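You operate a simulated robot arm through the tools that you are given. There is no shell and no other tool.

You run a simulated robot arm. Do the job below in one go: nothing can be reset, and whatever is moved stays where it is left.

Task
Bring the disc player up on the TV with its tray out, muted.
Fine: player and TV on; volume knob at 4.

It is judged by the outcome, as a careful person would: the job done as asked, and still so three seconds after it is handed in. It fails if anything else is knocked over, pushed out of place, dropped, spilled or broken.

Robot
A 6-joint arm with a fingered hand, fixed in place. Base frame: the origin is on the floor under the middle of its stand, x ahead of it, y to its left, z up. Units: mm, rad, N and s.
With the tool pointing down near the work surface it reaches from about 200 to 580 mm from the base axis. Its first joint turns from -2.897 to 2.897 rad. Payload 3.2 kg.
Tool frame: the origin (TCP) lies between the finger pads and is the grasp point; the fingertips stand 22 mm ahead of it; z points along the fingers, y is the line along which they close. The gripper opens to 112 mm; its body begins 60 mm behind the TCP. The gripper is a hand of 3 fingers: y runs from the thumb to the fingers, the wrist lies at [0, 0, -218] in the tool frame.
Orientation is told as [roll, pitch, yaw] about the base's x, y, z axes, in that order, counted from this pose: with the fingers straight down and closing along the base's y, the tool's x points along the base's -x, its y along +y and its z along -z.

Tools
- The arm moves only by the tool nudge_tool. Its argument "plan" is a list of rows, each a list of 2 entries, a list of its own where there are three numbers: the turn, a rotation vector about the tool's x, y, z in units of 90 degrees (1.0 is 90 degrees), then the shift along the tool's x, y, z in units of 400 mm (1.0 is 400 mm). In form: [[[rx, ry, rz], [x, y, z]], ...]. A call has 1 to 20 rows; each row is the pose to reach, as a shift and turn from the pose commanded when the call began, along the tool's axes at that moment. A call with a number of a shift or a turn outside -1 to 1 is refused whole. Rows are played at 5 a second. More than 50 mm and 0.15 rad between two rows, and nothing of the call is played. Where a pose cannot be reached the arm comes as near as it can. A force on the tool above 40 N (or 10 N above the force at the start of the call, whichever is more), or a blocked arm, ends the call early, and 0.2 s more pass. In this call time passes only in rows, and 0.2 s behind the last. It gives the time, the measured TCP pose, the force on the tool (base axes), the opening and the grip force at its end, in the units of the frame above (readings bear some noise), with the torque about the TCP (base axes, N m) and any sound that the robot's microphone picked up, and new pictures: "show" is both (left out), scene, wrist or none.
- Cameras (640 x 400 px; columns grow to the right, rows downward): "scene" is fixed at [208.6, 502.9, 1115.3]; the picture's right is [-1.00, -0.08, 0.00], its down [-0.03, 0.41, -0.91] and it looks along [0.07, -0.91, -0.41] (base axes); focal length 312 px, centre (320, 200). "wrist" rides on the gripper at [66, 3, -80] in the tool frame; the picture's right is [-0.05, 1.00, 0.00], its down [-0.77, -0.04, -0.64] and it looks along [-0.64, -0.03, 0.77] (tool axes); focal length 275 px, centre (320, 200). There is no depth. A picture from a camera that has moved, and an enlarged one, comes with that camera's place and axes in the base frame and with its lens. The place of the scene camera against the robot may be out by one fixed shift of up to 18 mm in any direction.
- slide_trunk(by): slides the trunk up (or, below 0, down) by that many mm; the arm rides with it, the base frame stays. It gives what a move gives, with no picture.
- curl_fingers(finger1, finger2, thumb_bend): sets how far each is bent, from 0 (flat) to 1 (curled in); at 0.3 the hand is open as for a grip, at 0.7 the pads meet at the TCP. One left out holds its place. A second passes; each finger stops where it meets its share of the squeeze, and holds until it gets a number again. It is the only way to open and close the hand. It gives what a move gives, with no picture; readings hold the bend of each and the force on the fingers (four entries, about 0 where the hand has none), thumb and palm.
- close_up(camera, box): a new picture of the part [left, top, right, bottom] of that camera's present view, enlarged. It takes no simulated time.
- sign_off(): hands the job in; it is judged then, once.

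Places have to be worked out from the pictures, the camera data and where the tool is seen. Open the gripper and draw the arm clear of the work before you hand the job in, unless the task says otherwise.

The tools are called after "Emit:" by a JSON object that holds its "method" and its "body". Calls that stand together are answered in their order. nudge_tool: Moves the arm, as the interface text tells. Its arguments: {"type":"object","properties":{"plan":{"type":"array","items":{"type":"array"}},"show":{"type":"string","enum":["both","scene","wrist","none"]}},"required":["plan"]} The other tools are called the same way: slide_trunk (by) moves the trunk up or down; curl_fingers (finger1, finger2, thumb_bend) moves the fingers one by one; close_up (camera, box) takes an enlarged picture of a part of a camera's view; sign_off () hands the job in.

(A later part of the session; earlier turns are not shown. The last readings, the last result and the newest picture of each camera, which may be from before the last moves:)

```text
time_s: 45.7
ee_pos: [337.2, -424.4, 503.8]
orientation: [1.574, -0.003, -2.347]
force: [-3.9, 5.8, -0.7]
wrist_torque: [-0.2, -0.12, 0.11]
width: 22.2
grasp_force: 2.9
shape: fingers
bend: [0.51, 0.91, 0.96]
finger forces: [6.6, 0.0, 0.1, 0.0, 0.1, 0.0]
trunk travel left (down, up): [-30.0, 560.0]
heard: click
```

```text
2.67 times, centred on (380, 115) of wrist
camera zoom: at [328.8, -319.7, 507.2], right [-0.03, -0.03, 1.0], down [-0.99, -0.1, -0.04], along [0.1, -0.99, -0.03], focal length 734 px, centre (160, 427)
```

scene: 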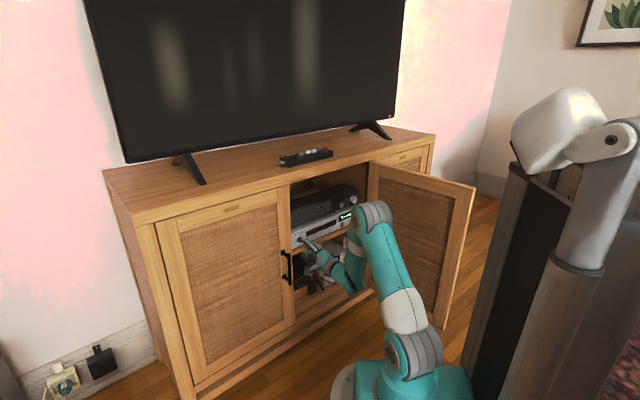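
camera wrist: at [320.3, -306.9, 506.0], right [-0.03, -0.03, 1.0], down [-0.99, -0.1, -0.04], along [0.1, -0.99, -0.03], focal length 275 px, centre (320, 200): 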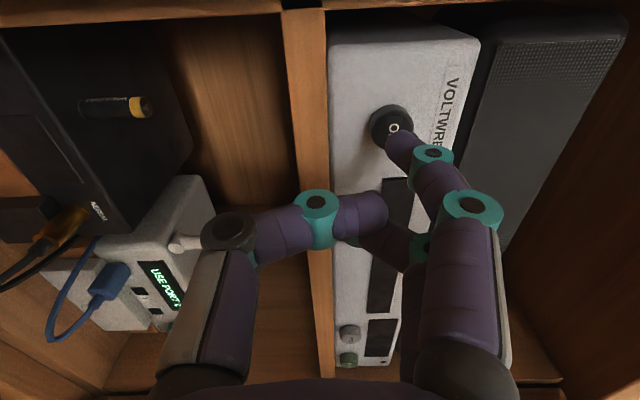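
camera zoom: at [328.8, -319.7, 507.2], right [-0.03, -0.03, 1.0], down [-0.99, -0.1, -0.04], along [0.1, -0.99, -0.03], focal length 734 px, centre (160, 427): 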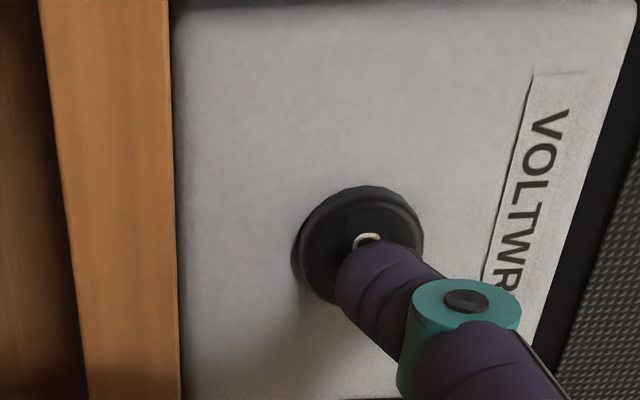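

A click was heard and the player's display shows "NO DISC": it is on. I withdraw 60 mm and move right to stand in front of the OPEN button.

Emit:
{"method": "nudge_tool", "body": {"plan": [[[0, 0, 0], [0, 0, -0.075]], [[0, 0, 0], [0, 0, -0.15]], [[0, 0, 0], [-0.1, -0.01, -0.15]], [[0, 0, 0], [-0.2, -0.02, -0.15]], [[0, 0, 0], [-0.3, -0.03, -0.15]], [[0, 0, 0], [-0.4, -0.03, -0.15]], [[0, 0, 0], [-0.51, -0.03, -0.15]]], "show": "both"}}

Emit:
{"method": "close_up", "body": {"camera": "wrist", "box": [200, 0, 480, 180]}}

Emit:
{"method": "close_up", "body": {"camera": "scene", "box": [285, 180, 375, 255]}}

```text
time_s: 47.3
ee_pos: [152.9, -530.1, 492.6]
orientation: [1.573, -0.003, -2.349]
force: [0.5, 0.2, 0.8]
wrist_torque: [0.0, 0.02, 0.0]
width: 22.2
grasp_force: 0.0
shape: fingers
bend: [0.5, 0.91, 0.96]
finger forces: [0.2, 0.0, 0.0, 0.0, 0.1, 0.0]
trunk travel left (down, up): [-30.0, 560.0]
camera wrist: at [143.6, -425.8, 494.8], right [-0.03, -0.03, 1.0], down [-0.99, -0.1, -0.04], along [0.1, -0.99, -0.03], focal length 275 px, centre (320, 200)
```

scene: 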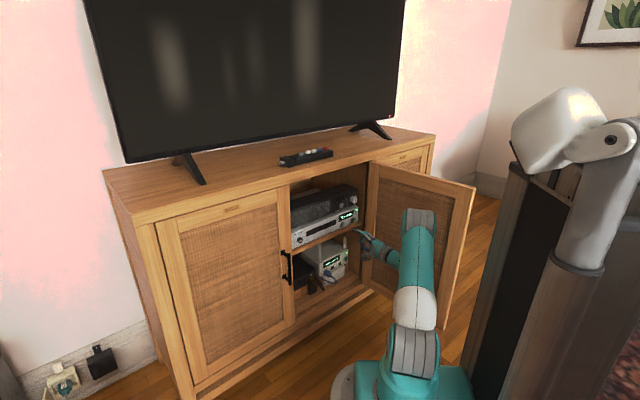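
wrist: 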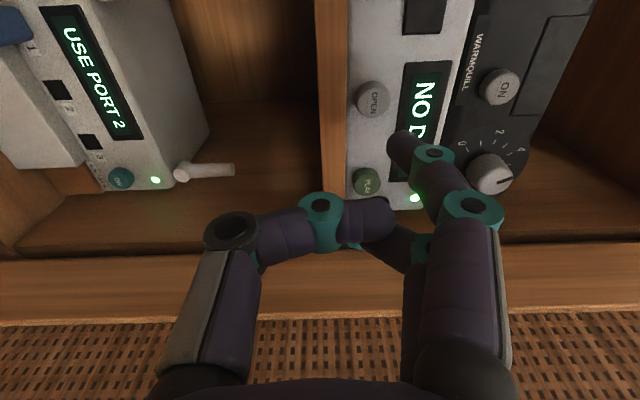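

```text
2.22 times, centred on (340, 90) of wrist
camera zoom: at [143.6, -425.8, 494.8], right [-0.03, -0.03, 1.0], down [-0.99, -0.1, -0.04], along [0.1, -0.99, -0.03], focal length 612 px, centre (276, 444)
```

zoom: 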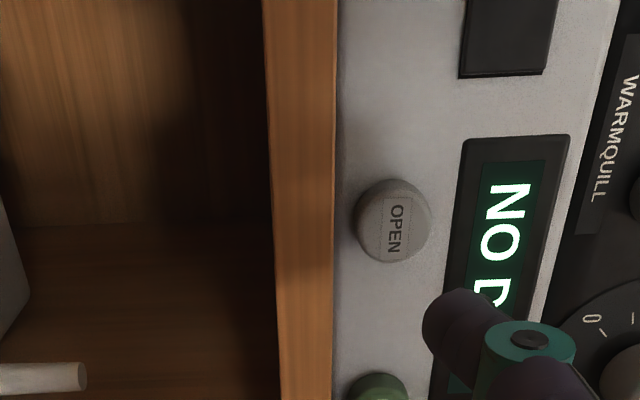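

```text
5.33 times, centred on (330, 218) of scene
camera zoom: at [208.6, 502.9, 1115.3], right [-1.0, -0.08, 0.0], down [-0.03, 0.41, -0.91], along [0.07, -0.91, -0.41], focal length 1665 px, centre (267, 107)
```

zoom: 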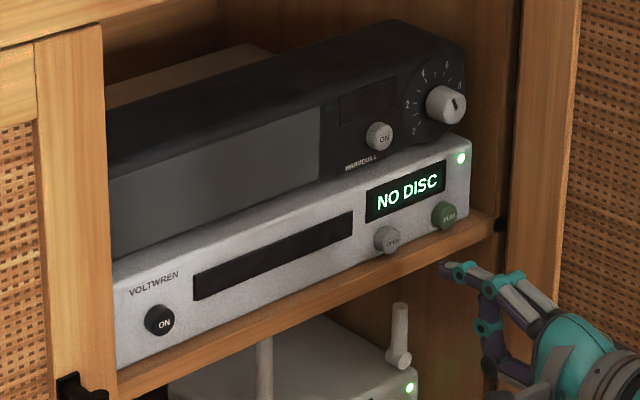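

The OPEN button is at tool (6.5, 32) versus the fingertip (10.5, 33), about 52 mm ahead. I advance 46 mm with a −4 mm sideways correction and check.

Emit:
{"method": "nudge_tool", "body": {"plan": [[[0, 0, 0], [-0.01, -0.002, 0.04]], [[0, 0, 0], [-0.01, -0.002, 0.08]], [[0, 0, 0], [-0.01, -0.002, 0.115]]], "show": "wrist"}}

Emit:
{"method": "close_up", "body": {"camera": "wrist", "box": [260, 40, 500, 190]}}

Emit:
{"method": "close_up", "body": {"camera": "scene", "box": [320, 200, 370, 240]}}

```text
time_s: 48.1
ee_pos: [182.7, -563.8, 491.3]
orientation: [1.574, -0.002, -2.349]
force: [0.7, -1.0, 0.6]
wrist_torque: [0.05, -0.01, 0.0]
width: 22.5
grasp_force: 0.1
shape: fingers
bend: [0.5, 0.91, 0.96]
finger forces: [0.1, 0.0, 0.0, 0.0, 0.0, 0.1]
trunk travel left (down, up): [-30.0, 560.0]
camera wrist: at [173.7, -459.2, 494.1], right [-0.03, -0.03, 1.0], down [-0.99, -0.1, -0.04], along [0.1, -0.99, -0.03], focal length 275 px, centre (320, 200)
```

wrist: 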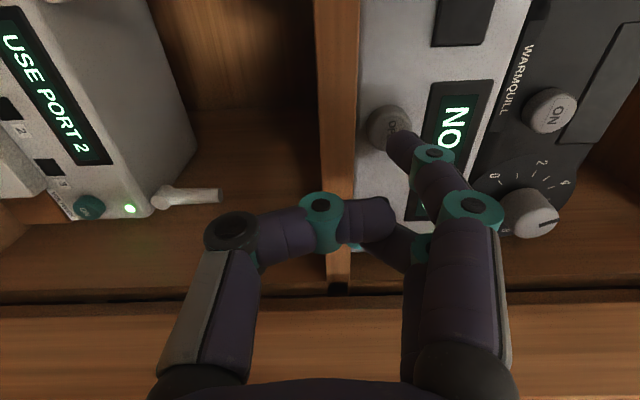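

```text
2.67 times, centred on (380, 115) of wrist
camera zoom: at [173.7, -459.2, 494.1], right [-0.03, -0.03, 1.0], down [-0.99, -0.1, -0.04], along [0.1, -0.99, -0.03], focal length 734 px, centre (160, 427)
```

zoom: 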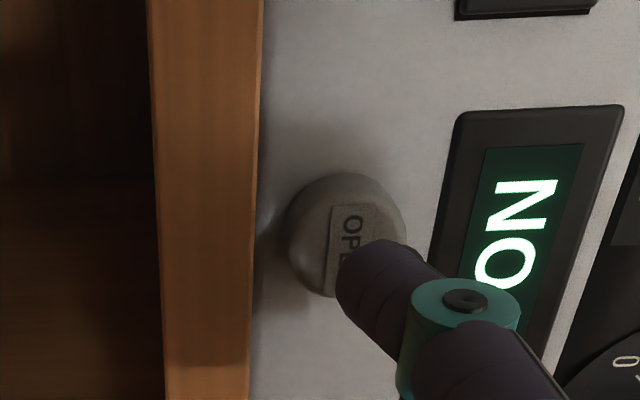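

```text
10.00 times, centred on (345, 220) of scene
camera zoom: at [208.6, 502.9, 1115.3], right [-1.0, -0.08, 0.0], down [-0.03, 0.41, -0.91], along [0.07, -0.91, -0.41], focal length 3122 px, centre (70, 0)
```

zoom: 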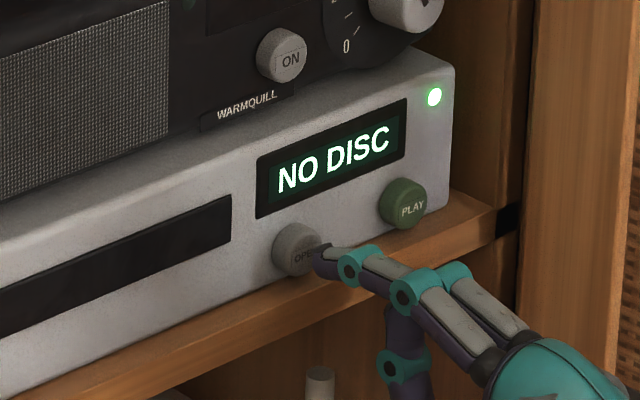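

The tip is about 7 mm from the OPEN button, well centred. I press 11–12 mm in, then back straight out in the same call so the tray has room.

Emit:
{"method": "nudge_tool", "body": {"plan": [[[0, 0, 0], [-0.005, -0.0025, 0.01]], [[0, 0, 0], [-0.005, -0.0025, 0.02]], [[0, 0, 0], [-0.005, -0.0025, 0.03]], [[0, 0, 0], [-0.005, -0.0025, 0.03]], [[0, 0, 0], [-0.005, -0.0025, 0.0]], [[0, 0, 0], [-0.01, -0.015, -0.07]], [[0, 0, 0], [-0.02, -0.03, -0.14]]], "show": "both"}}

Emit:
{"method": "close_up", "body": {"camera": "scene", "box": [285, 180, 375, 255]}}

```text
time_s: 49.7
ee_pos: [138.4, -532.1, 481.0]
orientation: [1.574, -0.001, -2.349]
force: [-0.1, -0.1, -0.6]
wrist_torque: [-0.01, 0.02, 0.0]
width: 22.3
grasp_force: 0.1
shape: fingers
bend: [0.5, 0.91, 0.96]
finger forces: [0.0, 0.0, 0.0, 0.0, 0.0, 0.0]
trunk travel left (down, up): [-30.0, 560.0]
heard: click
camera wrist: at [129.0, -426.6, 482.9], right [-0.03, -0.03, 1.0], down [-0.99, -0.1, -0.04], along [0.1, -0.99, -0.03], focal length 275 px, centre (320, 200)
```

scene: 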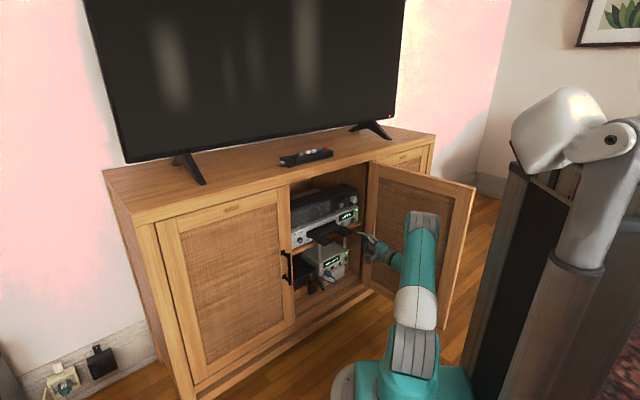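
wrist: 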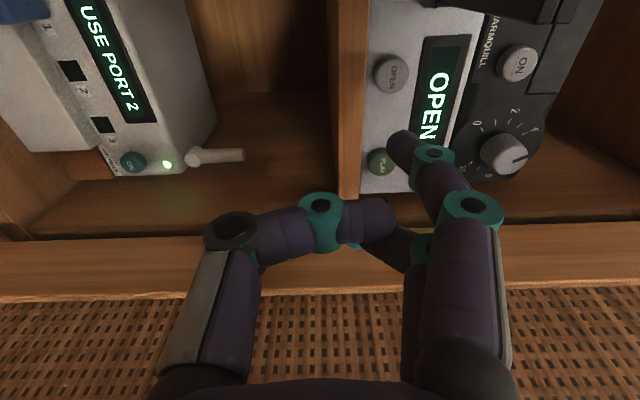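

```text
5.33 times, centred on (330, 218) of scene
camera zoom: at [208.6, 502.9, 1115.3], right [-1.0, -0.08, 0.0], down [-0.03, 0.41, -0.91], along [0.07, -0.91, -0.41], focal length 1665 px, centre (267, 107)
```

zoom: 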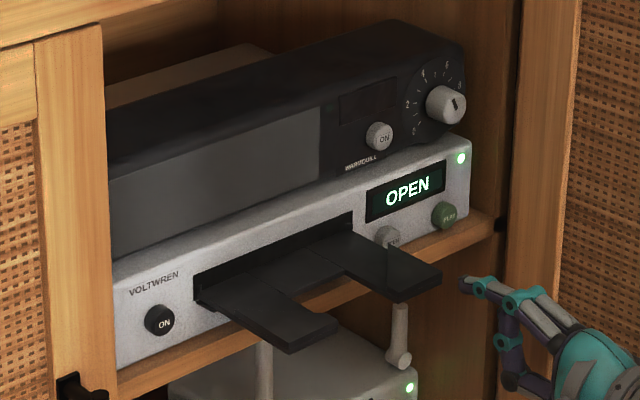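

The tray is out and the display reads "OPEN". I back the hand well clear of the tray, then raise the trunk for the remote on top of the cabinet.

Emit:
{"method": "nudge_tool", "body": {"plan": [[[0, 0, 0], [0, 0, -0.06]], [[0, 0, 0], [0, 0, -0.12]], [[0, 0, 0], [0, 0, -0.175]]], "show": "wrist"}}

Emit:
{"method": "close_up", "body": {"camera": "wrist", "box": [340, 0, 520, 120]}}

Emit:
{"method": "slide_trunk", "body": {"by": 400}}

Emit:
{"method": "close_up", "body": {"camera": "scene", "box": [0, 0, 640, 400]}}

```text
time_s: 50.5
ee_pos: [88.4, -481.7, 478.9]
orientation: [1.575, -0.002, -2.35]
force: [0.0, -0.3, -0.7]
wrist_torque: [-0.03, 0.02, 0.01]
width: 22.1
grasp_force: 0.0
shape: fingers
bend: [0.5, 0.91, 0.96]
finger forces: [0.0, 0.0, 0.1, 0.1, 0.0, 0.0]
trunk travel left (down, up): [-30.0, 560.0]
camera wrist: at [78.4, -376.6, 481.5], right [-0.03, -0.03, 1.0], down [-0.99, -0.1, -0.04], along [0.1, -0.99, -0.03], focal length 275 px, centre (320, 200)
```

wrist: 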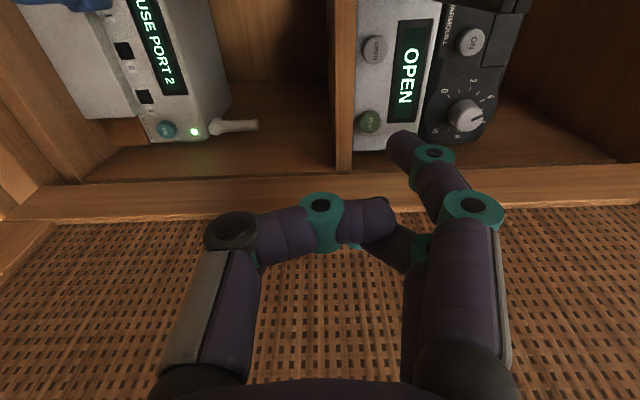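

```text
3.33 times, centred on (430, 60) of wrist
camera zoom: at [78.4, -376.6, 481.5], right [-0.03, -0.03, 1.0], down [-0.99, -0.1, -0.04], along [0.1, -0.99, -0.03], focal length 918 px, centre (-47, 667)
```

zoom: 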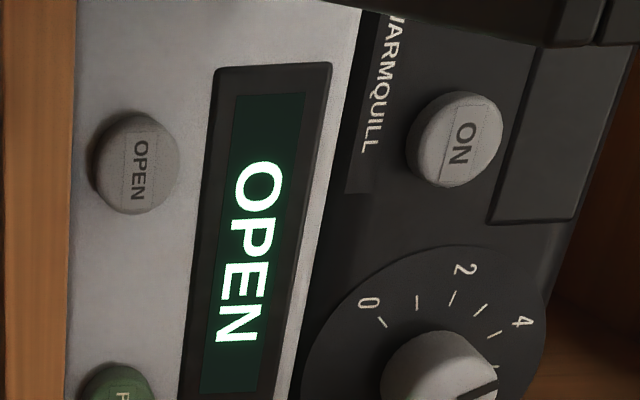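

```text
time_s: 54.4
ee_pos: [86.9, -481.1, 880.0]
orientation: [1.576, -0.001, -2.349]
force: [-0.3, -0.2, 0.9]
wrist_torque: [0.02, 0.01, -0.03]
width: 22.4
grasp_force: 0.0
shape: fingers
bend: [0.5, 0.91, 0.96]
finger forces: [0.1, 0.0, 0.0, 0.0, 0.1, 0.0]
trunk travel left (down, up): [-430.0, 160.0]
```

```text
1.00 times, centred on (320, 200) of scene (not enlarged: the box is as wide or as high as the picture)
camera zoom: at [208.6, 502.9, 1115.3], right [-1.0, -0.08, 0.0], down [-0.03, 0.41, -0.91], along [0.07, -0.91, -0.41], focal length 312 px, centre (320, 200)
```

zoom: 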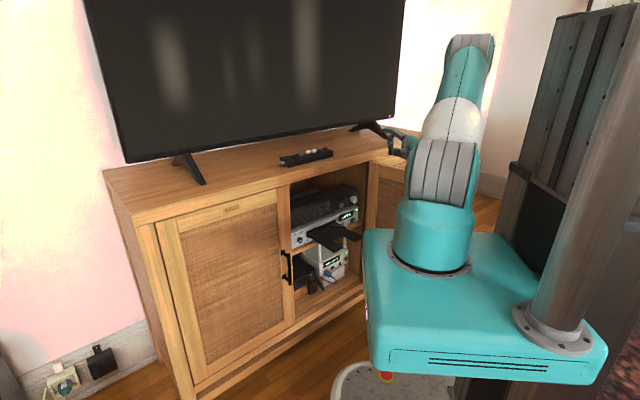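

Clear of everything. I move the hand left and up to the position in the arm's plane where I can re-orient it downward again.

Emit:
{"method": "nudge_tool", "body": {"plan": [[[0, 0, 0], [0.09, 0.045, 0.02]], [[0, 0, 0], [0.18, 0.09, 0.045]], [[0, 0, 0], [0.27, 0.135, 0.07]], [[0, 0, 0], [0.36, 0.18, 0.095]], [[0, 0, 0], [0.45, 0.225, 0.12]], [[0, 0, 0], [0.54, 0.27, 0.145]], [[0, 0, 0], [0.63, 0.31, 0.17]], [[0, 0, 0], [0.72, 0.345, 0.2]], [[0, 0, 0], [0.8, 0.375, 0.225]]], "show": "scene"}}

```text
time_s: 56.4
ee_pos: [376.7, -314.8, 1030.4]
orientation: [1.574, -0.002, -2.349]
force: [0.5, 0.2, -0.1]
wrist_torque: [0.03, -0.03, -0.01]
width: 22.3
grasp_force: 0.1
shape: fingers
bend: [0.5, 0.91, 0.96]
finger forces: [0.0, 0.0, 0.0, 0.0, 0.0, 0.0]
trunk travel left (down, up): [-430.0, 160.0]
```

scene: 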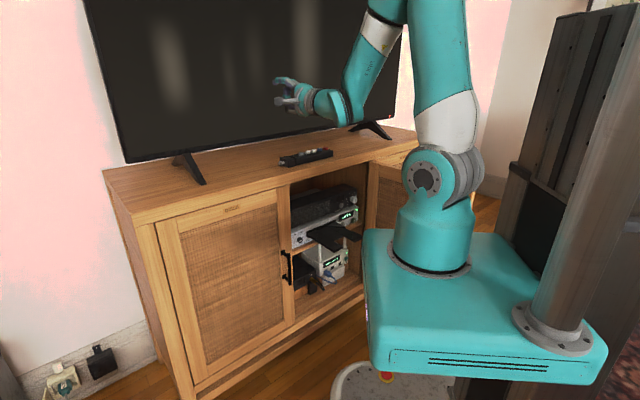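

In place. I pitch the hand down 50° in the arm's plane.

Emit:
{"method": "nudge_tool", "body": {"plan": [[[0.0794, 0, 0], [0, 0, 0]], [[0.1588, 0, 0], [0, 0, 0]], [[0.2383, 0, 0], [0, 0, 0]], [[0.3177, 0, 0], [0, 0, 0]], [[0.3971, 0, 0], [0, 0, 0]], [[0.4766, 0, 0], [0, 0, 0]], [[0.556, 0, 0], [0, 0, 0]]], "show": "none"}}

```text
time_s: 58.0
ee_pos: [375.9, -316.3, 1029.7]
orientation: [0.7, -0.002, -2.35]
force: [0.0, -0.1, -0.2]
wrist_torque: [0.02, -0.04, 0.01]
width: 22.4
grasp_force: 0.1
shape: fingers
bend: [0.5, 0.92, 0.96]
finger forces: [0.0, 0.0, 0.0, 0.0, 0.0, 0.1]
trunk travel left (down, up): [-430.0, 160.0]
```

Reached. Now I roll −90° back so the camera is on the robot side and finger 1 points to the left along the remote row.

Emit:
{"method": "nudge_tool", "body": {"plan": [[[0, 0, -0.0909], [0, 0, 0]], [[0, 0, -0.1818], [0, 0, 0]], [[0, 0, -0.2727], [0, 0, 0]], [[0, 0, -0.3636], [0, 0, 0]], [[0, 0, -0.4545], [0, 0, 0]], [[0, 0, -0.5455], [0, 0, 0]], [[0, 0, -0.6364], [0, 0, 0]], [[0, 0, -0.7273], [0, 0, 0]], [[0, 0, -0.8182], [0, 0, 0]], [[0, 0, -0.9091], [0, 0, 0]], [[0, 0, -1.0], [0, 0, 0]]], "show": "wrist"}}

```text
time_s: 60.4
ee_pos: [375.2, -315.8, 1029.4]
orientation: [-0.005, -0.702, -0.774]
force: [-0.6, -0.1, 0.4]
wrist_torque: [0.0, 0.0, 0.01]
width: 22.3
grasp_force: 0.0
shape: fingers
bend: [0.5, 0.92, 0.97]
finger forces: [0.1, 0.1, 0.0, 0.1, 0.0, 0.1]
trunk travel left (down, up): [-430.0, 160.0]
camera wrist: at [306.8, -241.1, 1047.3], right [0.73, 0.69, 0.03], down [0.11, -0.15, 0.98], along [0.68, -0.71, -0.18], focal length 275 px, centre (320, 200)
```

wrist: 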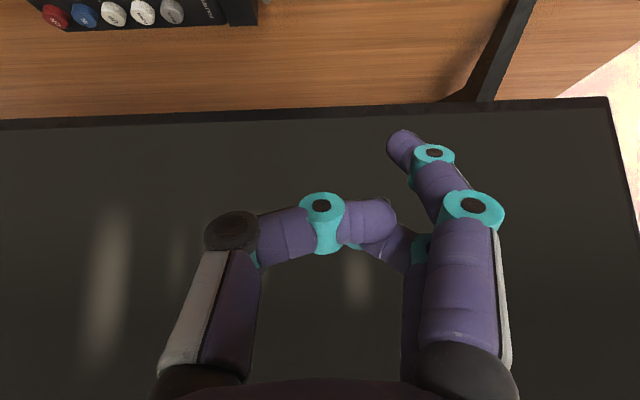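

The remote is visible at upper left. I bring the hand over it, yawing 20° to the right to stay away from the roll limit, ending about 60 mm above the remote's red ON button.

Emit:
{"method": "nudge_tool", "body": {"plan": [[[0.018, 0, 0.021], [0.003, -0.081, 0.038]], [[0.036, 0, 0.043], [0.006, -0.162, 0.076]], [[0.054, 0, 0.064], [0.009, -0.243, 0.114]], [[0.072, 0, 0.085], [0.012, -0.324, 0.152]], [[0.089, 0, 0.106], [0.015, -0.405, 0.19]], [[0.107, 0, 0.128], [0.018, -0.486, 0.228]], [[0.125, 0, 0.149], [0.021, -0.567, 0.266]], [[0.143, 0, 0.17], [0.023, -0.6475, 0.304]]], "show": "both"}}

Emit:
{"method": "close_up", "body": {"camera": "wrist", "box": [200, 0, 520, 200]}}

Emit:
{"method": "close_up", "body": {"camera": "scene", "box": [260, 90, 360, 175]}}

```text
time_s: 62.1
ee_pos: [244.6, -552.1, 930.1]
orientation: [-0.003, -0.7, -1.125]
force: [-0.8, 0.5, -0.6]
wrist_torque: [0.02, 0.03, 0.01]
width: 22.4
grasp_force: 0.0
shape: fingers
bend: [0.5, 0.92, 0.97]
finger forces: [0.1, 0.0, 0.1, 0.0, 0.1, 0.0]
trunk travel left (down, up): [-430.0, 160.0]
camera wrist: at [206.1, -456.5, 947.8], right [0.92, 0.4, 0.03], down [0.05, -0.18, 0.98], along [0.39, -0.9, -0.18], focal length 275 px, centre (320, 200)
```

scene: 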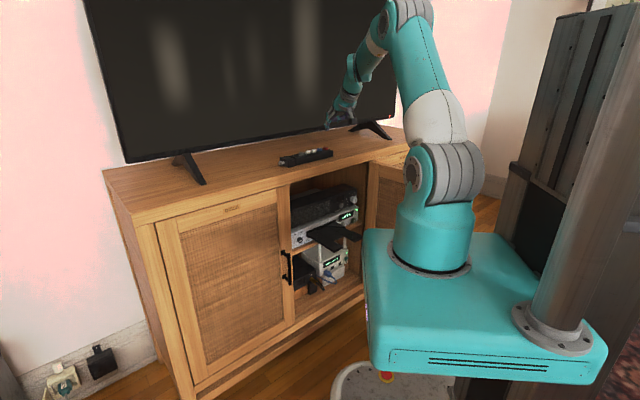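
wrist: 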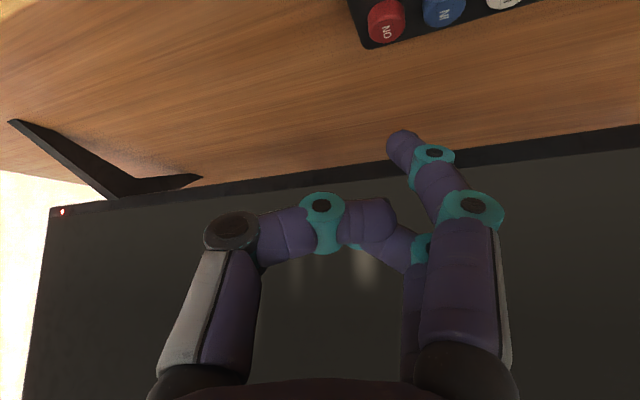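

```text
2.00 times, centred on (360, 100) of wrist
camera zoom: at [206.1, -456.5, 947.8], right [0.92, 0.4, 0.03], down [0.05, -0.18, 0.98], along [0.39, -0.9, -0.18], focal length 551 px, centre (240, 400)
```

zoom: 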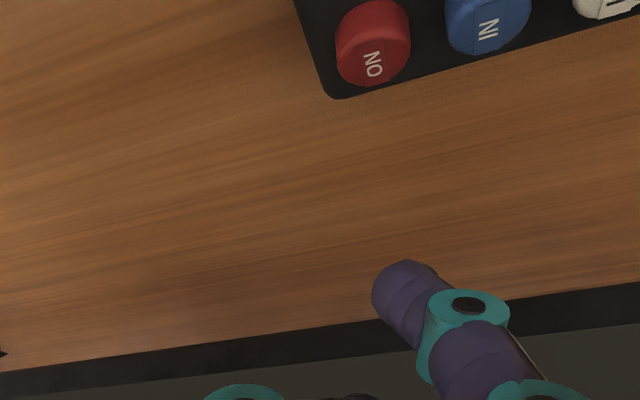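

```text
4.71 times, centred on (310, 132) of scene
camera zoom: at [208.6, 502.9, 1115.3], right [-1.0, -0.08, 0.0], down [-0.03, 0.41, -0.91], along [0.07, -0.91, -0.41], focal length 1469 px, centre (367, 518)
```

zoom: 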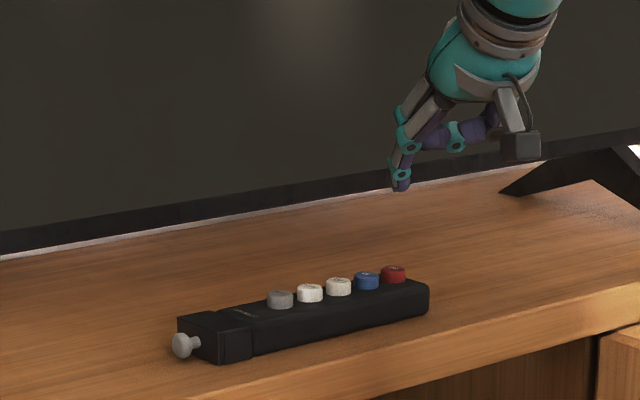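

The ON button is roughly 65 mm below and 10 mm beyond the fingertip. I lower the tip to about 13 mm above the remote to refine with a closer view.

Emit:
{"method": "nudge_tool", "body": {"plan": [[[0, 0, 0], [0.023, 0.005, 0.038]], [[0, 0, 0], [0.046, 0.01, 0.076]], [[0, 0, 0], [0.068, 0.0155, 0.113]]], "show": "wrist"}}

Emit:
{"method": "close_up", "body": {"camera": "wrist", "box": [280, 20, 520, 170]}}

Emit:
{"method": "close_up", "body": {"camera": "scene", "box": [290, 120, 350, 170]}}

```text
time_s: 63.0
ee_pos: [254.9, -557.0, 878.5]
orientation: [-0.002, -0.701, -1.125]
force: [0.0, 0.8, 0.0]
wrist_torque: [-0.01, 0.05, 0.01]
width: 22.5
grasp_force: 0.1
shape: fingers
bend: [0.5, 0.92, 0.97]
finger forces: [0.1, 0.0, 0.0, 0.0, 0.0, 0.0]
trunk travel left (down, up): [-430.0, 160.0]
camera wrist: at [215.0, -461.7, 896.2], right [0.92, 0.4, 0.03], down [0.05, -0.18, 0.98], along [0.4, -0.9, -0.18], focal length 275 px, centre (320, 200)
```

wrist: 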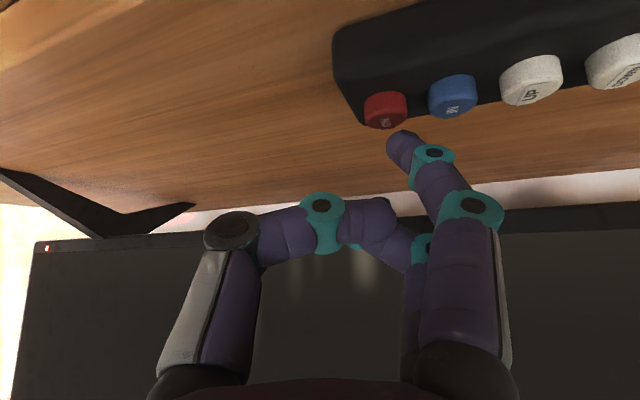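

```text
2.67 times, centred on (400, 95) of wrist
camera zoom: at [215.0, -461.7, 896.2], right [0.92, 0.4, 0.03], down [0.05, -0.18, 0.98], along [0.4, -0.9, -0.18], focal length 734 px, centre (107, 480)
```

zoom: 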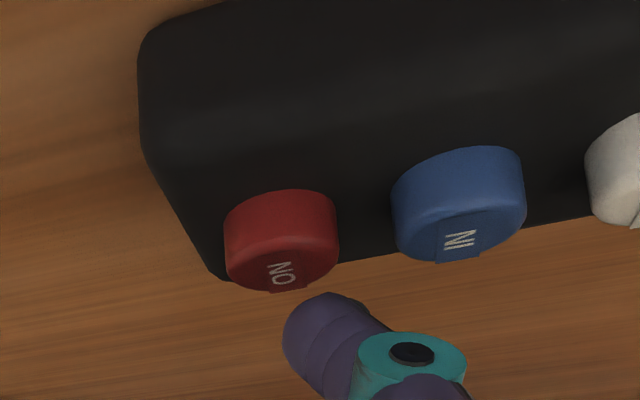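

```text
8.00 times, centred on (320, 145) of scene
camera zoom: at [208.6, 502.9, 1115.3], right [-1.0, -0.08, 0.0], down [-0.03, 0.41, -0.91], along [0.07, -0.91, -0.41], focal length 2498 px, centre (320, 640)
```

zoom: 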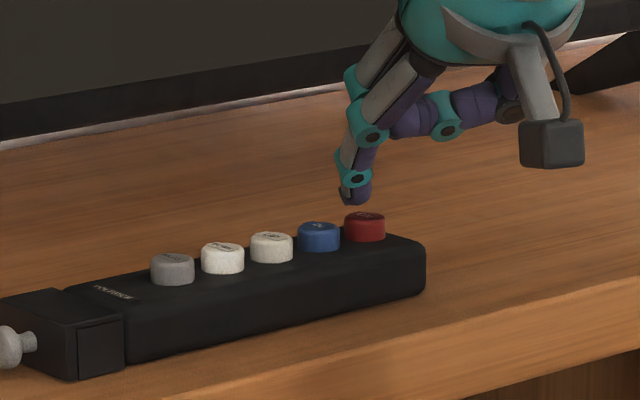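

The tip is now just above the ON button. I descend another 6 mm with a 2 mm shift and look again before pressing.

Emit:
{"method": "nudge_tool", "body": {"plan": [[[0, 0, 0], [0.0045, -0.0047, 0.006]], [[0, 0, 0], [0.0085, -0.0047, 0.0125]]], "show": "none"}}

Emit:
{"method": "close_up", "body": {"camera": "wrist", "box": [320, 50, 480, 150]}}

Emit:
{"method": "close_up", "body": {"camera": "scene", "box": [310, 130, 345, 160]}}

```text
time_s: 63.5
ee_pos: [253.8, -558.2, 871.0]
orientation: [-0.003, -0.701, -1.127]
force: [0.8, 0.6, 0.8]
wrist_torque: [0.01, -0.04, 0.02]
width: 22.6
grasp_force: 0.1
shape: fingers
bend: [0.5, 0.92, 0.97]
finger forces: [0.4, 0.0, 0.0, 0.1, 0.0, 0.0]
trunk travel left (down, up): [-430.0, 160.0]
```

```text
4.00 times, centred on (400, 100) of wrist
camera zoom: at [213.7, -463.5, 890.3], right [0.92, 0.4, 0.03], down [0.05, -0.18, 0.98], along [0.39, -0.9, -0.18], focal length 1101 px, centre (0, 600)
```

zoom: 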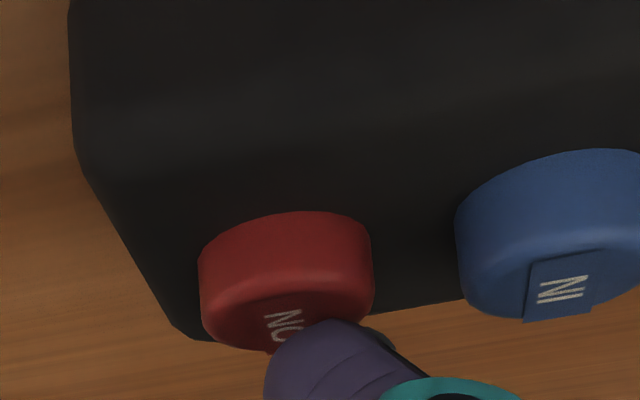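

```text
13.33 times, centred on (328, 145) of scene
camera zoom: at [208.6, 502.9, 1115.3], right [-1.0, -0.08, 0.0], down [-0.03, 0.41, -0.91], along [0.07, -0.91, -0.41], focal length 4163 px, centre (220, 933)
```

zoom: 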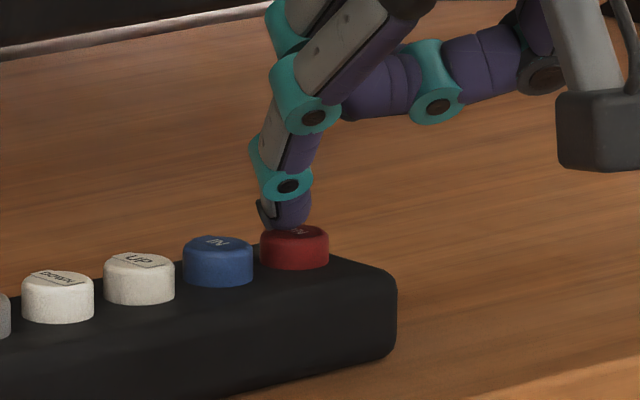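

The tip is touching distance from the button, slightly to its left. I shift 3 mm to centre and press down in 3 mm steps.

Emit:
{"method": "nudge_tool", "body": {"plan": [[[0, 0, 0], [-0.002, -0.0085, -0.004]], [[0, 0, 0], [0.0058, -0.0085, 0.0052]], [[0, 0, 0], [0.0107, -0.0085, 0.011]], [[0, 0, 0], [0.0155, -0.0085, 0.0167]]], "show": "scene"}}

Emit:
{"method": "close_up", "body": {"camera": "scene", "box": [310, 130, 345, 160]}}

Emit:
{"method": "close_up", "body": {"camera": "wrist", "box": [320, 50, 480, 150]}}

```text
time_s: 64.5
ee_pos: [248.5, -560.7, 866.3]
orientation: [-0.002, -0.706, -1.126]
force: [0.7, -4.2, 13.6]
wrist_torque: [0.02, -0.55, -0.17]
width: 23.0
grasp_force: 6.7
shape: fingers
bend: [0.5, 0.92, 0.97]
finger forces: [13.2, 0.0, 0.0, 0.0, 0.1, 0.1]
trunk travel left (down, up): [-430.0, 160.0]
heard: click
```

scene: 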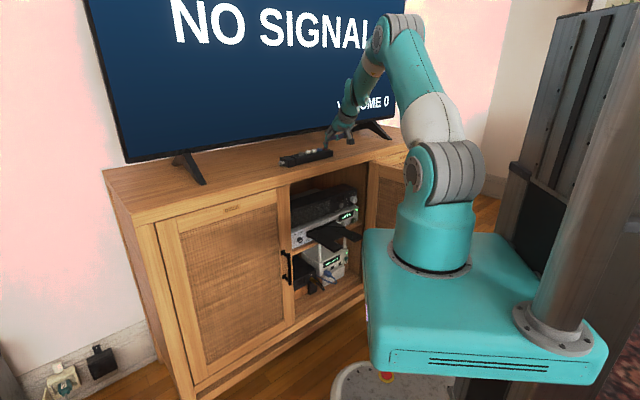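

```text
13.33 times, centred on (328, 145) of scene
camera zoom: at [208.6, 502.9, 1115.3], right [-1.0, -0.08, 0.0], down [-0.03, 0.41, -0.91], along [0.07, -0.91, -0.41], focal length 4163 px, centre (220, 933)
```

zoom: 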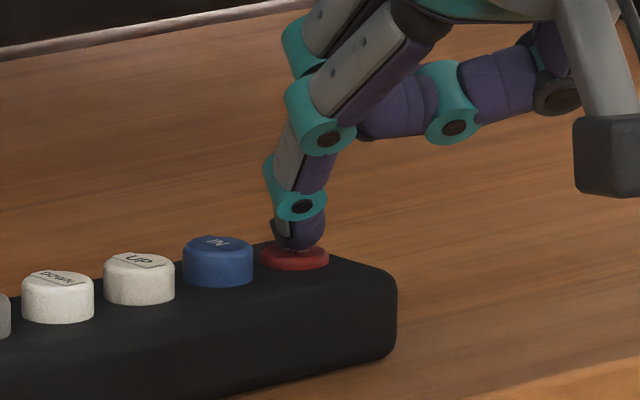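

```text
4.00 times, centred on (400, 100) of wrist
camera zoom: at [209.5, -464.2, 884.4], right [0.92, 0.4, 0.03], down [0.04, -0.17, 0.98], along [0.39, -0.9, -0.17], focal length 1101 px, centre (0, 600)
```

zoom: 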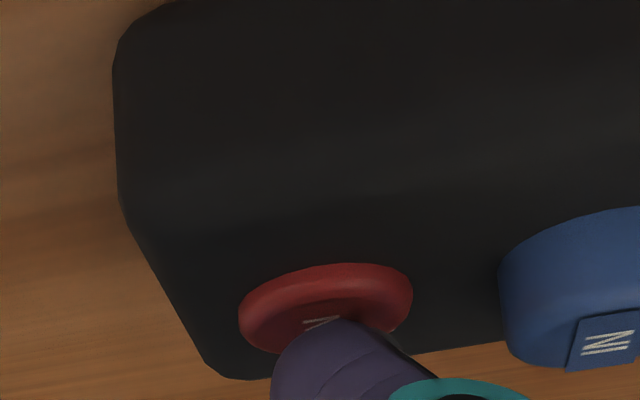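

Click – the TV came on showing "NO SIGNAL" and a volume line. I lift the finger and read the screen.

Emit:
{"method": "nudge_tool", "body": {"plan": [[[0, 0, 0], [-0.016, 0, -0.019]], [[0, 0, 0], [-0.032, 0, -0.038]]], "show": "none"}}

Emit:
{"method": "close_up", "body": {"camera": "scene", "box": [80, 0, 420, 170]}}

Emit:
{"method": "close_up", "body": {"camera": "scene", "box": [310, 80, 410, 140]}}

```text
time_s: 65.2
ee_pos: [248.7, -558.1, 883.1]
orientation: [0.0, -0.7, -1.127]
force: [0.7, -0.8, 0.3]
wrist_torque: [-0.04, -0.01, 0.0]
width: 22.1
grasp_force: 0.0
shape: fingers
bend: [0.5, 0.92, 0.97]
finger forces: [0.0, 0.0, 0.1, 0.0, 0.0, 0.1]
trunk travel left (down, up): [-430.0, 160.0]
```

```text
1.88 times, centred on (250, 85) of scene
camera zoom: at [208.6, 502.9, 1115.3], right [-1.0, -0.08, 0.0], down [-0.03, 0.41, -0.91], along [0.07, -0.91, -0.41], focal length 588 px, centre (452, 416)
```

zoom: 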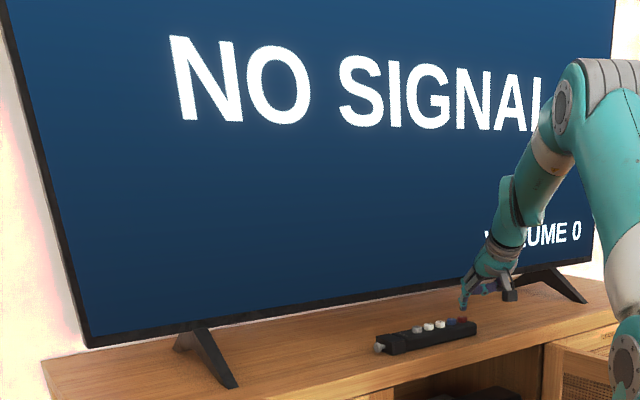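

```text
6.40 times, centred on (360, 110) of scene
camera zoom: at [208.6, 502.9, 1115.3], right [-1.0, -0.08, 0.0], down [-0.03, 0.41, -0.91], along [0.07, -0.91, -0.41], focal length 1998 px, centre (64, 776)
```

zoom: 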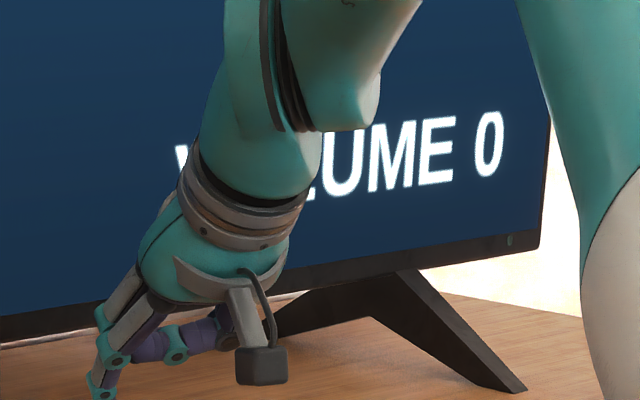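

The TV is on: "NO SIGNAL / VOLUME 0". Next is the input: I move 26 mm along the remote to hover over the blue IN button and check alignment.

Emit:
{"method": "nudge_tool", "body": {"plan": [[[0, 0, 0], [0.0084, 0.0306, -0.0071]], [[0, 0, 0], [0.0168, 0.0612, -0.0142]]], "show": "none"}}

Emit:
{"method": "close_up", "body": {"camera": "wrist", "box": [300, 40, 500, 165]}}

Emit:
{"method": "close_up", "body": {"camera": "scene", "box": [305, 125, 345, 160]}}

```text
time_s: 65.8
ee_pos: [268.4, -539.7, 883.4]
orientation: [-0.003, -0.701, -1.125]
force: [0.3, 0.3, 0.1]
wrist_torque: [0.0, -0.02, -0.02]
width: 22.3
grasp_force: 0.1
shape: fingers
bend: [0.5, 0.92, 0.97]
finger forces: [0.0, 0.1, 0.0, 0.0, 0.0, 0.0]
trunk travel left (down, up): [-430.0, 160.0]
```

```text
3.20 times, centred on (400, 102) of wrist
camera zoom: at [228.9, -445.2, 901.7], right [0.92, 0.4, 0.03], down [0.05, -0.18, 0.98], along [0.39, -0.9, -0.18], focal length 881 px, centre (64, 512)
```

zoom: 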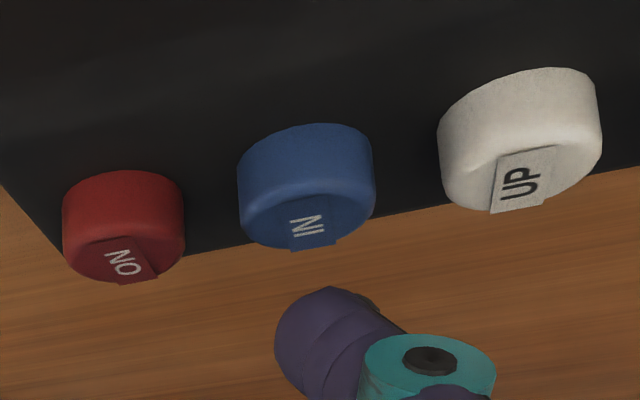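

```text
11.43 times, centred on (325, 142) of scene
camera zoom: at [208.6, 502.9, 1115.3], right [-1.0, -0.08, 0.0], down [-0.03, 0.41, -0.91], along [0.07, -0.91, -0.41], focal length 3568 px, centre (263, 857)
```

zoom: 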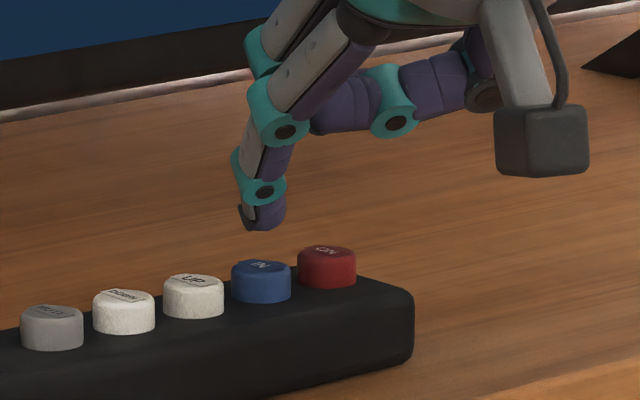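

Finger 1 is aligned above IN. I press down 17 mm and lift again.

Emit:
{"method": "nudge_tool", "body": {"plan": [[[0, 0, 0], [0.0097, -0.002, 0.0115]], [[0, 0, 0], [0.0193, -0.002, 0.0229]], [[0, 0, 0], [0.0274, -0.002, 0.0325]], [[0, 0, 0], [0.0145, -0.002, 0.0172]], [[0, 0, 0], [0, 0, 0]]], "show": "none"}}

Emit:
{"method": "close_up", "body": {"camera": "scene", "box": [80, 0, 420, 170]}}

Emit:
{"method": "close_up", "body": {"camera": "scene", "box": [310, 80, 410, 140]}}

```text
time_s: 67.0
ee_pos: [266.7, -541.4, 882.3]
orientation: [-0.002, -0.701, -1.127]
force: [-0.2, -0.4, 0.3]
wrist_torque: [0.01, -0.01, 0.02]
width: 22.5
grasp_force: 0.0
shape: fingers
bend: [0.5, 0.92, 0.97]
finger forces: [0.1, 0.1, 0.0, 0.1, 0.0, 0.1]
trunk travel left (down, up): [-430.0, 160.0]
heard: click
```

```text
1.88 times, centred on (250, 85) of scene
camera zoom: at [208.6, 502.9, 1115.3], right [-1.0, -0.08, 0.0], down [-0.03, 0.41, -0.91], along [0.07, -0.91, -0.41], focal length 588 px, centre (452, 416)
```

zoom: 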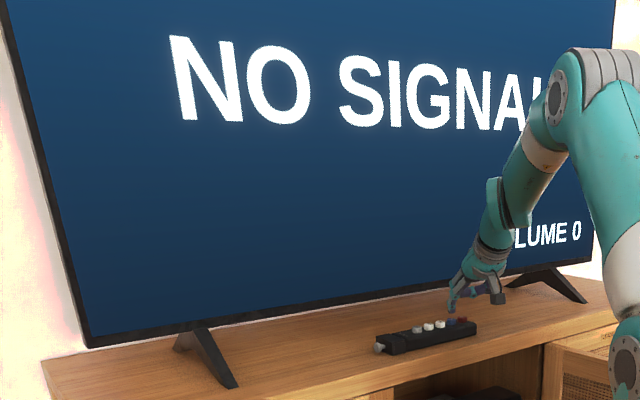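

```text
6.40 times, centred on (360, 110) of scene
camera zoom: at [208.6, 502.9, 1115.3], right [-1.0, -0.08, 0.0], down [-0.03, 0.41, -0.91], along [0.07, -0.91, -0.41], focal length 1998 px, centre (64, 776)
```

zoom: 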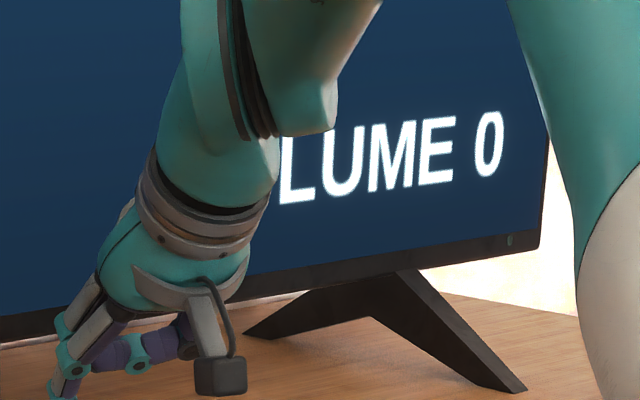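

A click, but the visible part still says "NO SIGNAL". I check the wrist view for any input label elsewhere on the screen.

Emit:
{"method": "nudge_tool", "body": {"plan": [[[0, 0, 0], [0, 0, 0]]], "show": "both"}}

```text
time_s: 67.3
ee_pos: [268.2, -540.8, 883.4]
orientation: [-0.001, -0.703, -1.126]
force: [0.6, -0.4, -0.4]
wrist_torque: [-0.01, -0.02, 0.01]
width: 22.1
grasp_force: 0.1
shape: fingers
bend: [0.5, 0.92, 0.97]
finger forces: [0.1, 0.1, 0.0, 0.0, 0.1, 0.0]
trunk travel left (down, up): [-430.0, 160.0]
camera wrist: at [228.6, -445.4, 901.1], right [0.92, 0.4, 0.03], down [0.05, -0.18, 0.98], along [0.39, -0.9, -0.18], focal length 275 px, centre (320, 200)
```

scene: 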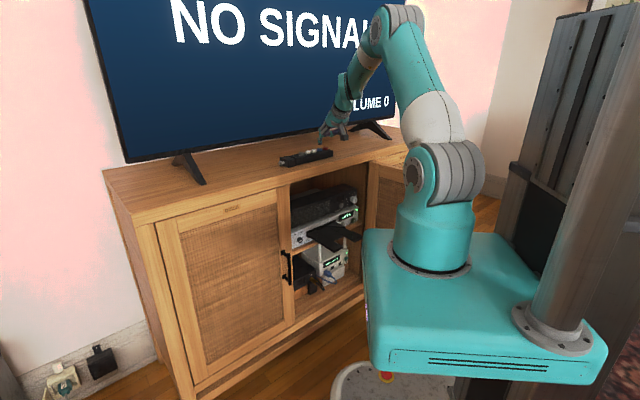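
wrist: 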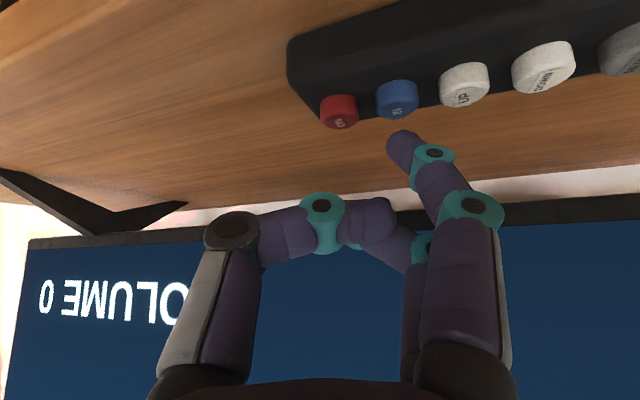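

Only "NO SIGNAL / VOLUME 0" is visible, so that input has no source. I press IN again to step to the next input.

Emit:
{"method": "nudge_tool", "body": {"plan": [[[0, 0, 0], [0.0097, -0.002, 0.0115]], [[0, 0, 0], [0.0193, -0.002, 0.0229]], [[0, 0, 0], [0.0274, -0.002, 0.0325]], [[0, 0, 0], [0.0145, -0.002, 0.0172]], [[0, 0, 0], [0, 0, 0]]], "show": "scene"}}

Emit:
{"method": "close_up", "body": {"camera": "scene", "box": [80, 0, 420, 170]}}

```text
time_s: 68.5
ee_pos: [268.6, -539.1, 882.8]
orientation: [-0.003, -0.7, -1.126]
force: [-0.3, 0.1, -0.2]
wrist_torque: [-0.01, -0.02, -0.02]
width: 22.2
grasp_force: 0.1
shape: fingers
bend: [0.5, 0.92, 0.97]
finger forces: [0.0, 0.1, 0.0, 0.0, 0.0, 0.1]
trunk travel left (down, up): [-430.0, 160.0]
heard: click
```

scene: 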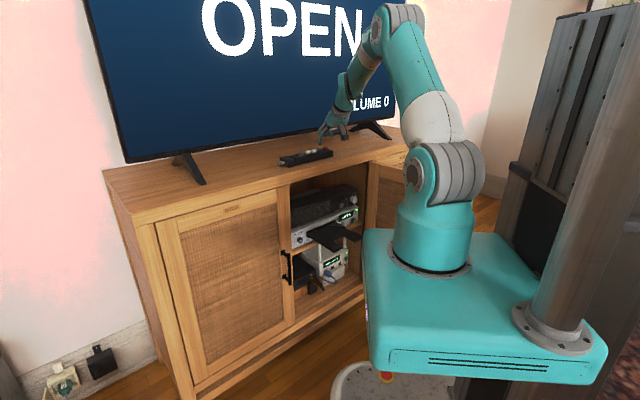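

```text
1.88 times, centred on (250, 85) of scene
camera zoom: at [208.6, 502.9, 1115.3], right [-1.0, -0.08, 0.0], down [-0.03, 0.41, -0.91], along [0.07, -0.91, -0.41], focal length 588 px, centre (452, 416)
```

zoom: 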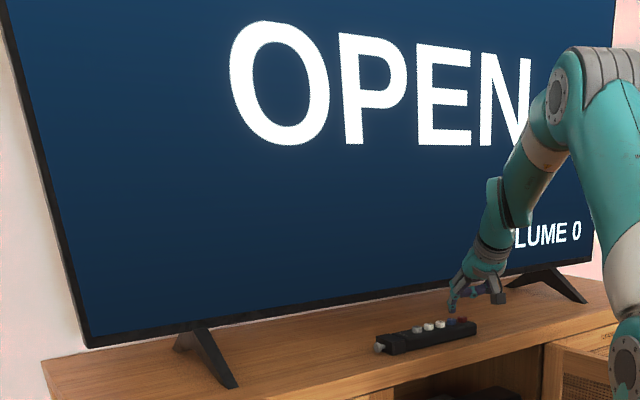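

The TV now shows "OPEN" – the disc player's status – so the player's input is up. I move along to hover over MUTE.

Emit:
{"method": "nudge_tool", "body": {"plan": [[[0, 0, 0], [0.0, 0.06, -0.034]], [[0, 0, 0], [0.018, 0.121, -0.048]], [[0, 0, 0], [0.05, 0.181, -0.042]]], "show": "wrist"}}

Emit:
{"method": "close_up", "body": {"camera": "wrist", "box": [300, 40, 500, 165]}}

Emit:
{"method": "close_up", "body": {"camera": "scene", "box": [285, 125, 325, 165]}}

```text
time_s: 69.3
ee_pos: [321.7, -483.2, 883.1]
orientation: [-0.004, -0.702, -1.124]
force: [0.5, 0.9, 0.4]
wrist_torque: [0.01, 0.02, 0.01]
width: 22.6
grasp_force: 0.1
shape: fingers
bend: [0.5, 0.92, 0.97]
finger forces: [0.0, 0.0, 0.0, 0.1, 0.1, 0.1]
trunk travel left (down, up): [-430.0, 160.0]
camera wrist: at [282.3, -387.9, 901.7], right [0.92, 0.4, 0.03], down [0.05, -0.18, 0.98], along [0.4, -0.9, -0.18], focal length 275 px, centre (320, 200)
```

wrist: 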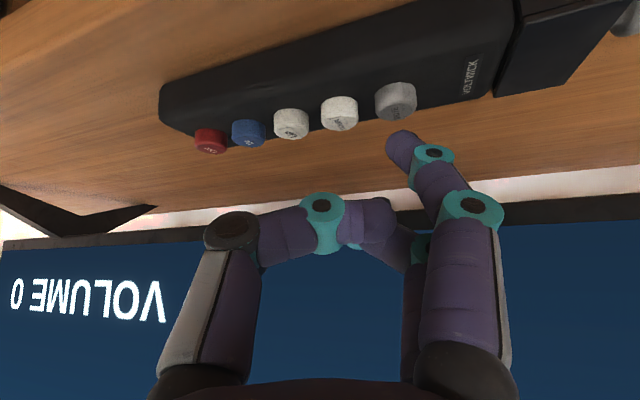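

```text
3.20 times, centred on (400, 102) of wrist
camera zoom: at [282.3, -387.9, 901.7], right [0.92, 0.4, 0.03], down [0.05, -0.18, 0.98], along [0.4, -0.9, -0.18], focal length 881 px, centre (64, 512)
```

zoom: 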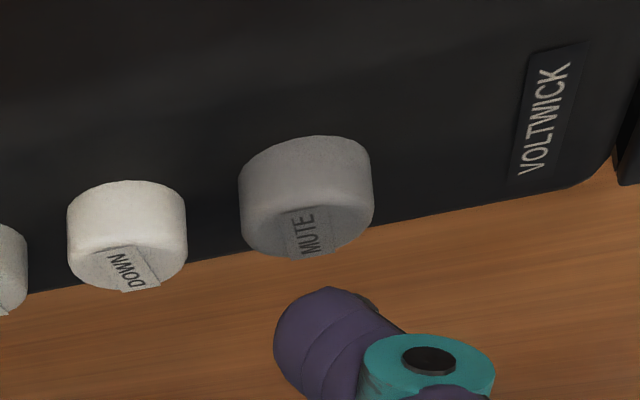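

```text
10.00 times, centred on (305, 145) of scene
camera zoom: at [208.6, 502.9, 1115.3], right [-1.0, -0.08, 0.0], down [-0.03, 0.41, -0.91], along [0.07, -0.91, -0.41], focal length 3122 px, centre (470, 750)
```

zoom: 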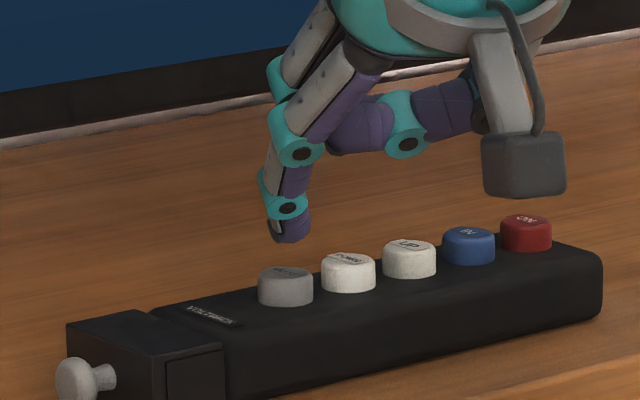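

The fingertip is placed over MUTE just as it was over IN. I press 17 mm and lift.

Emit:
{"method": "nudge_tool", "body": {"plan": [[[0, 0, 0], [0.0097, -0.002, 0.0115]], [[0, 0, 0], [0.0193, -0.002, 0.0229]], [[0, 0, 0], [0.0274, -0.002, 0.0325]], [[0, 0, 0], [0.0145, -0.002, 0.0172]], [[0, 0, 0], [0, 0, 0]]], "show": "both"}}

Emit:
{"method": "close_up", "body": {"camera": "scene", "box": [80, 0, 420, 170]}}

```text
time_s: 70.5
ee_pos: [321.9, -485.6, 883.9]
orientation: [-0.002, -0.702, -1.126]
force: [0.8, 0.3, -0.6]
wrist_torque: [-0.02, -0.02, 0.01]
width: 22.3
grasp_force: 0.1
shape: fingers
bend: [0.5, 0.92, 0.97]
finger forces: [0.1, 0.0, 0.0, 0.1, 0.1, 0.0]
trunk travel left (down, up): [-430.0, 160.0]
heard: click
camera wrist: at [282.0, -389.9, 902.1], right [0.92, 0.4, 0.03], down [0.05, -0.18, 0.98], along [0.39, -0.9, -0.18], focal length 275 px, centre (320, 200)
```

scene: 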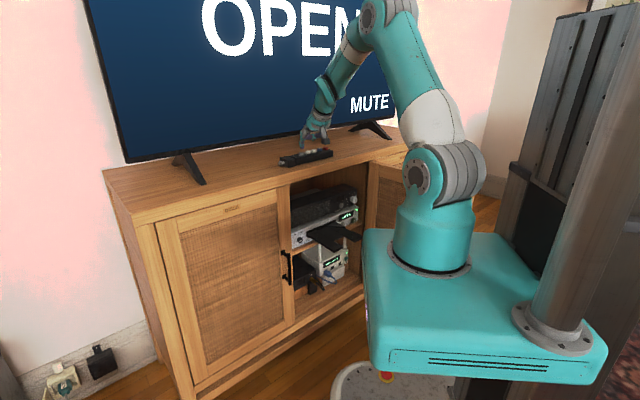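
wrist: 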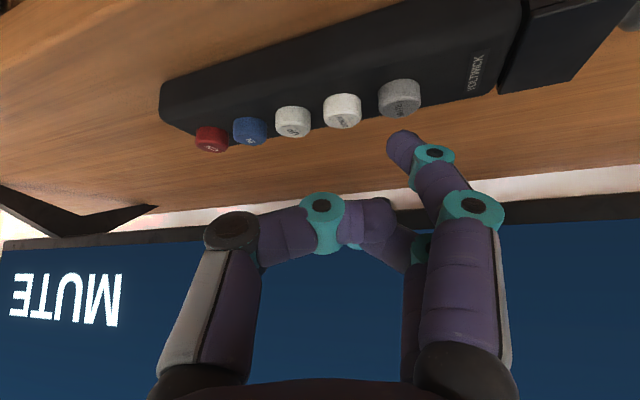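

```text
1.88 times, centred on (250, 85) of scene
camera zoom: at [208.6, 502.9, 1115.3], right [-1.0, -0.08, 0.0], down [-0.03, 0.41, -0.91], along [0.07, -0.91, -0.41], focal length 588 px, centre (452, 416)
```

zoom: 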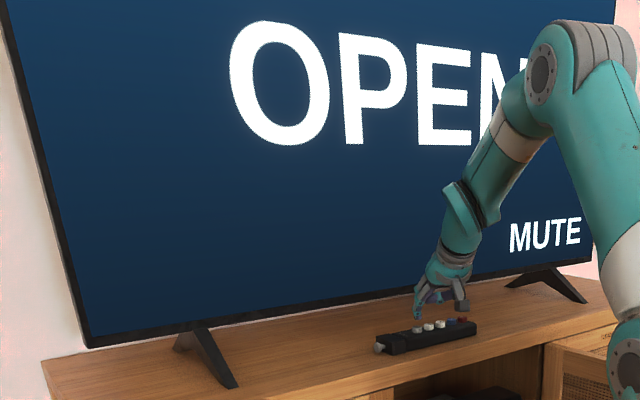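

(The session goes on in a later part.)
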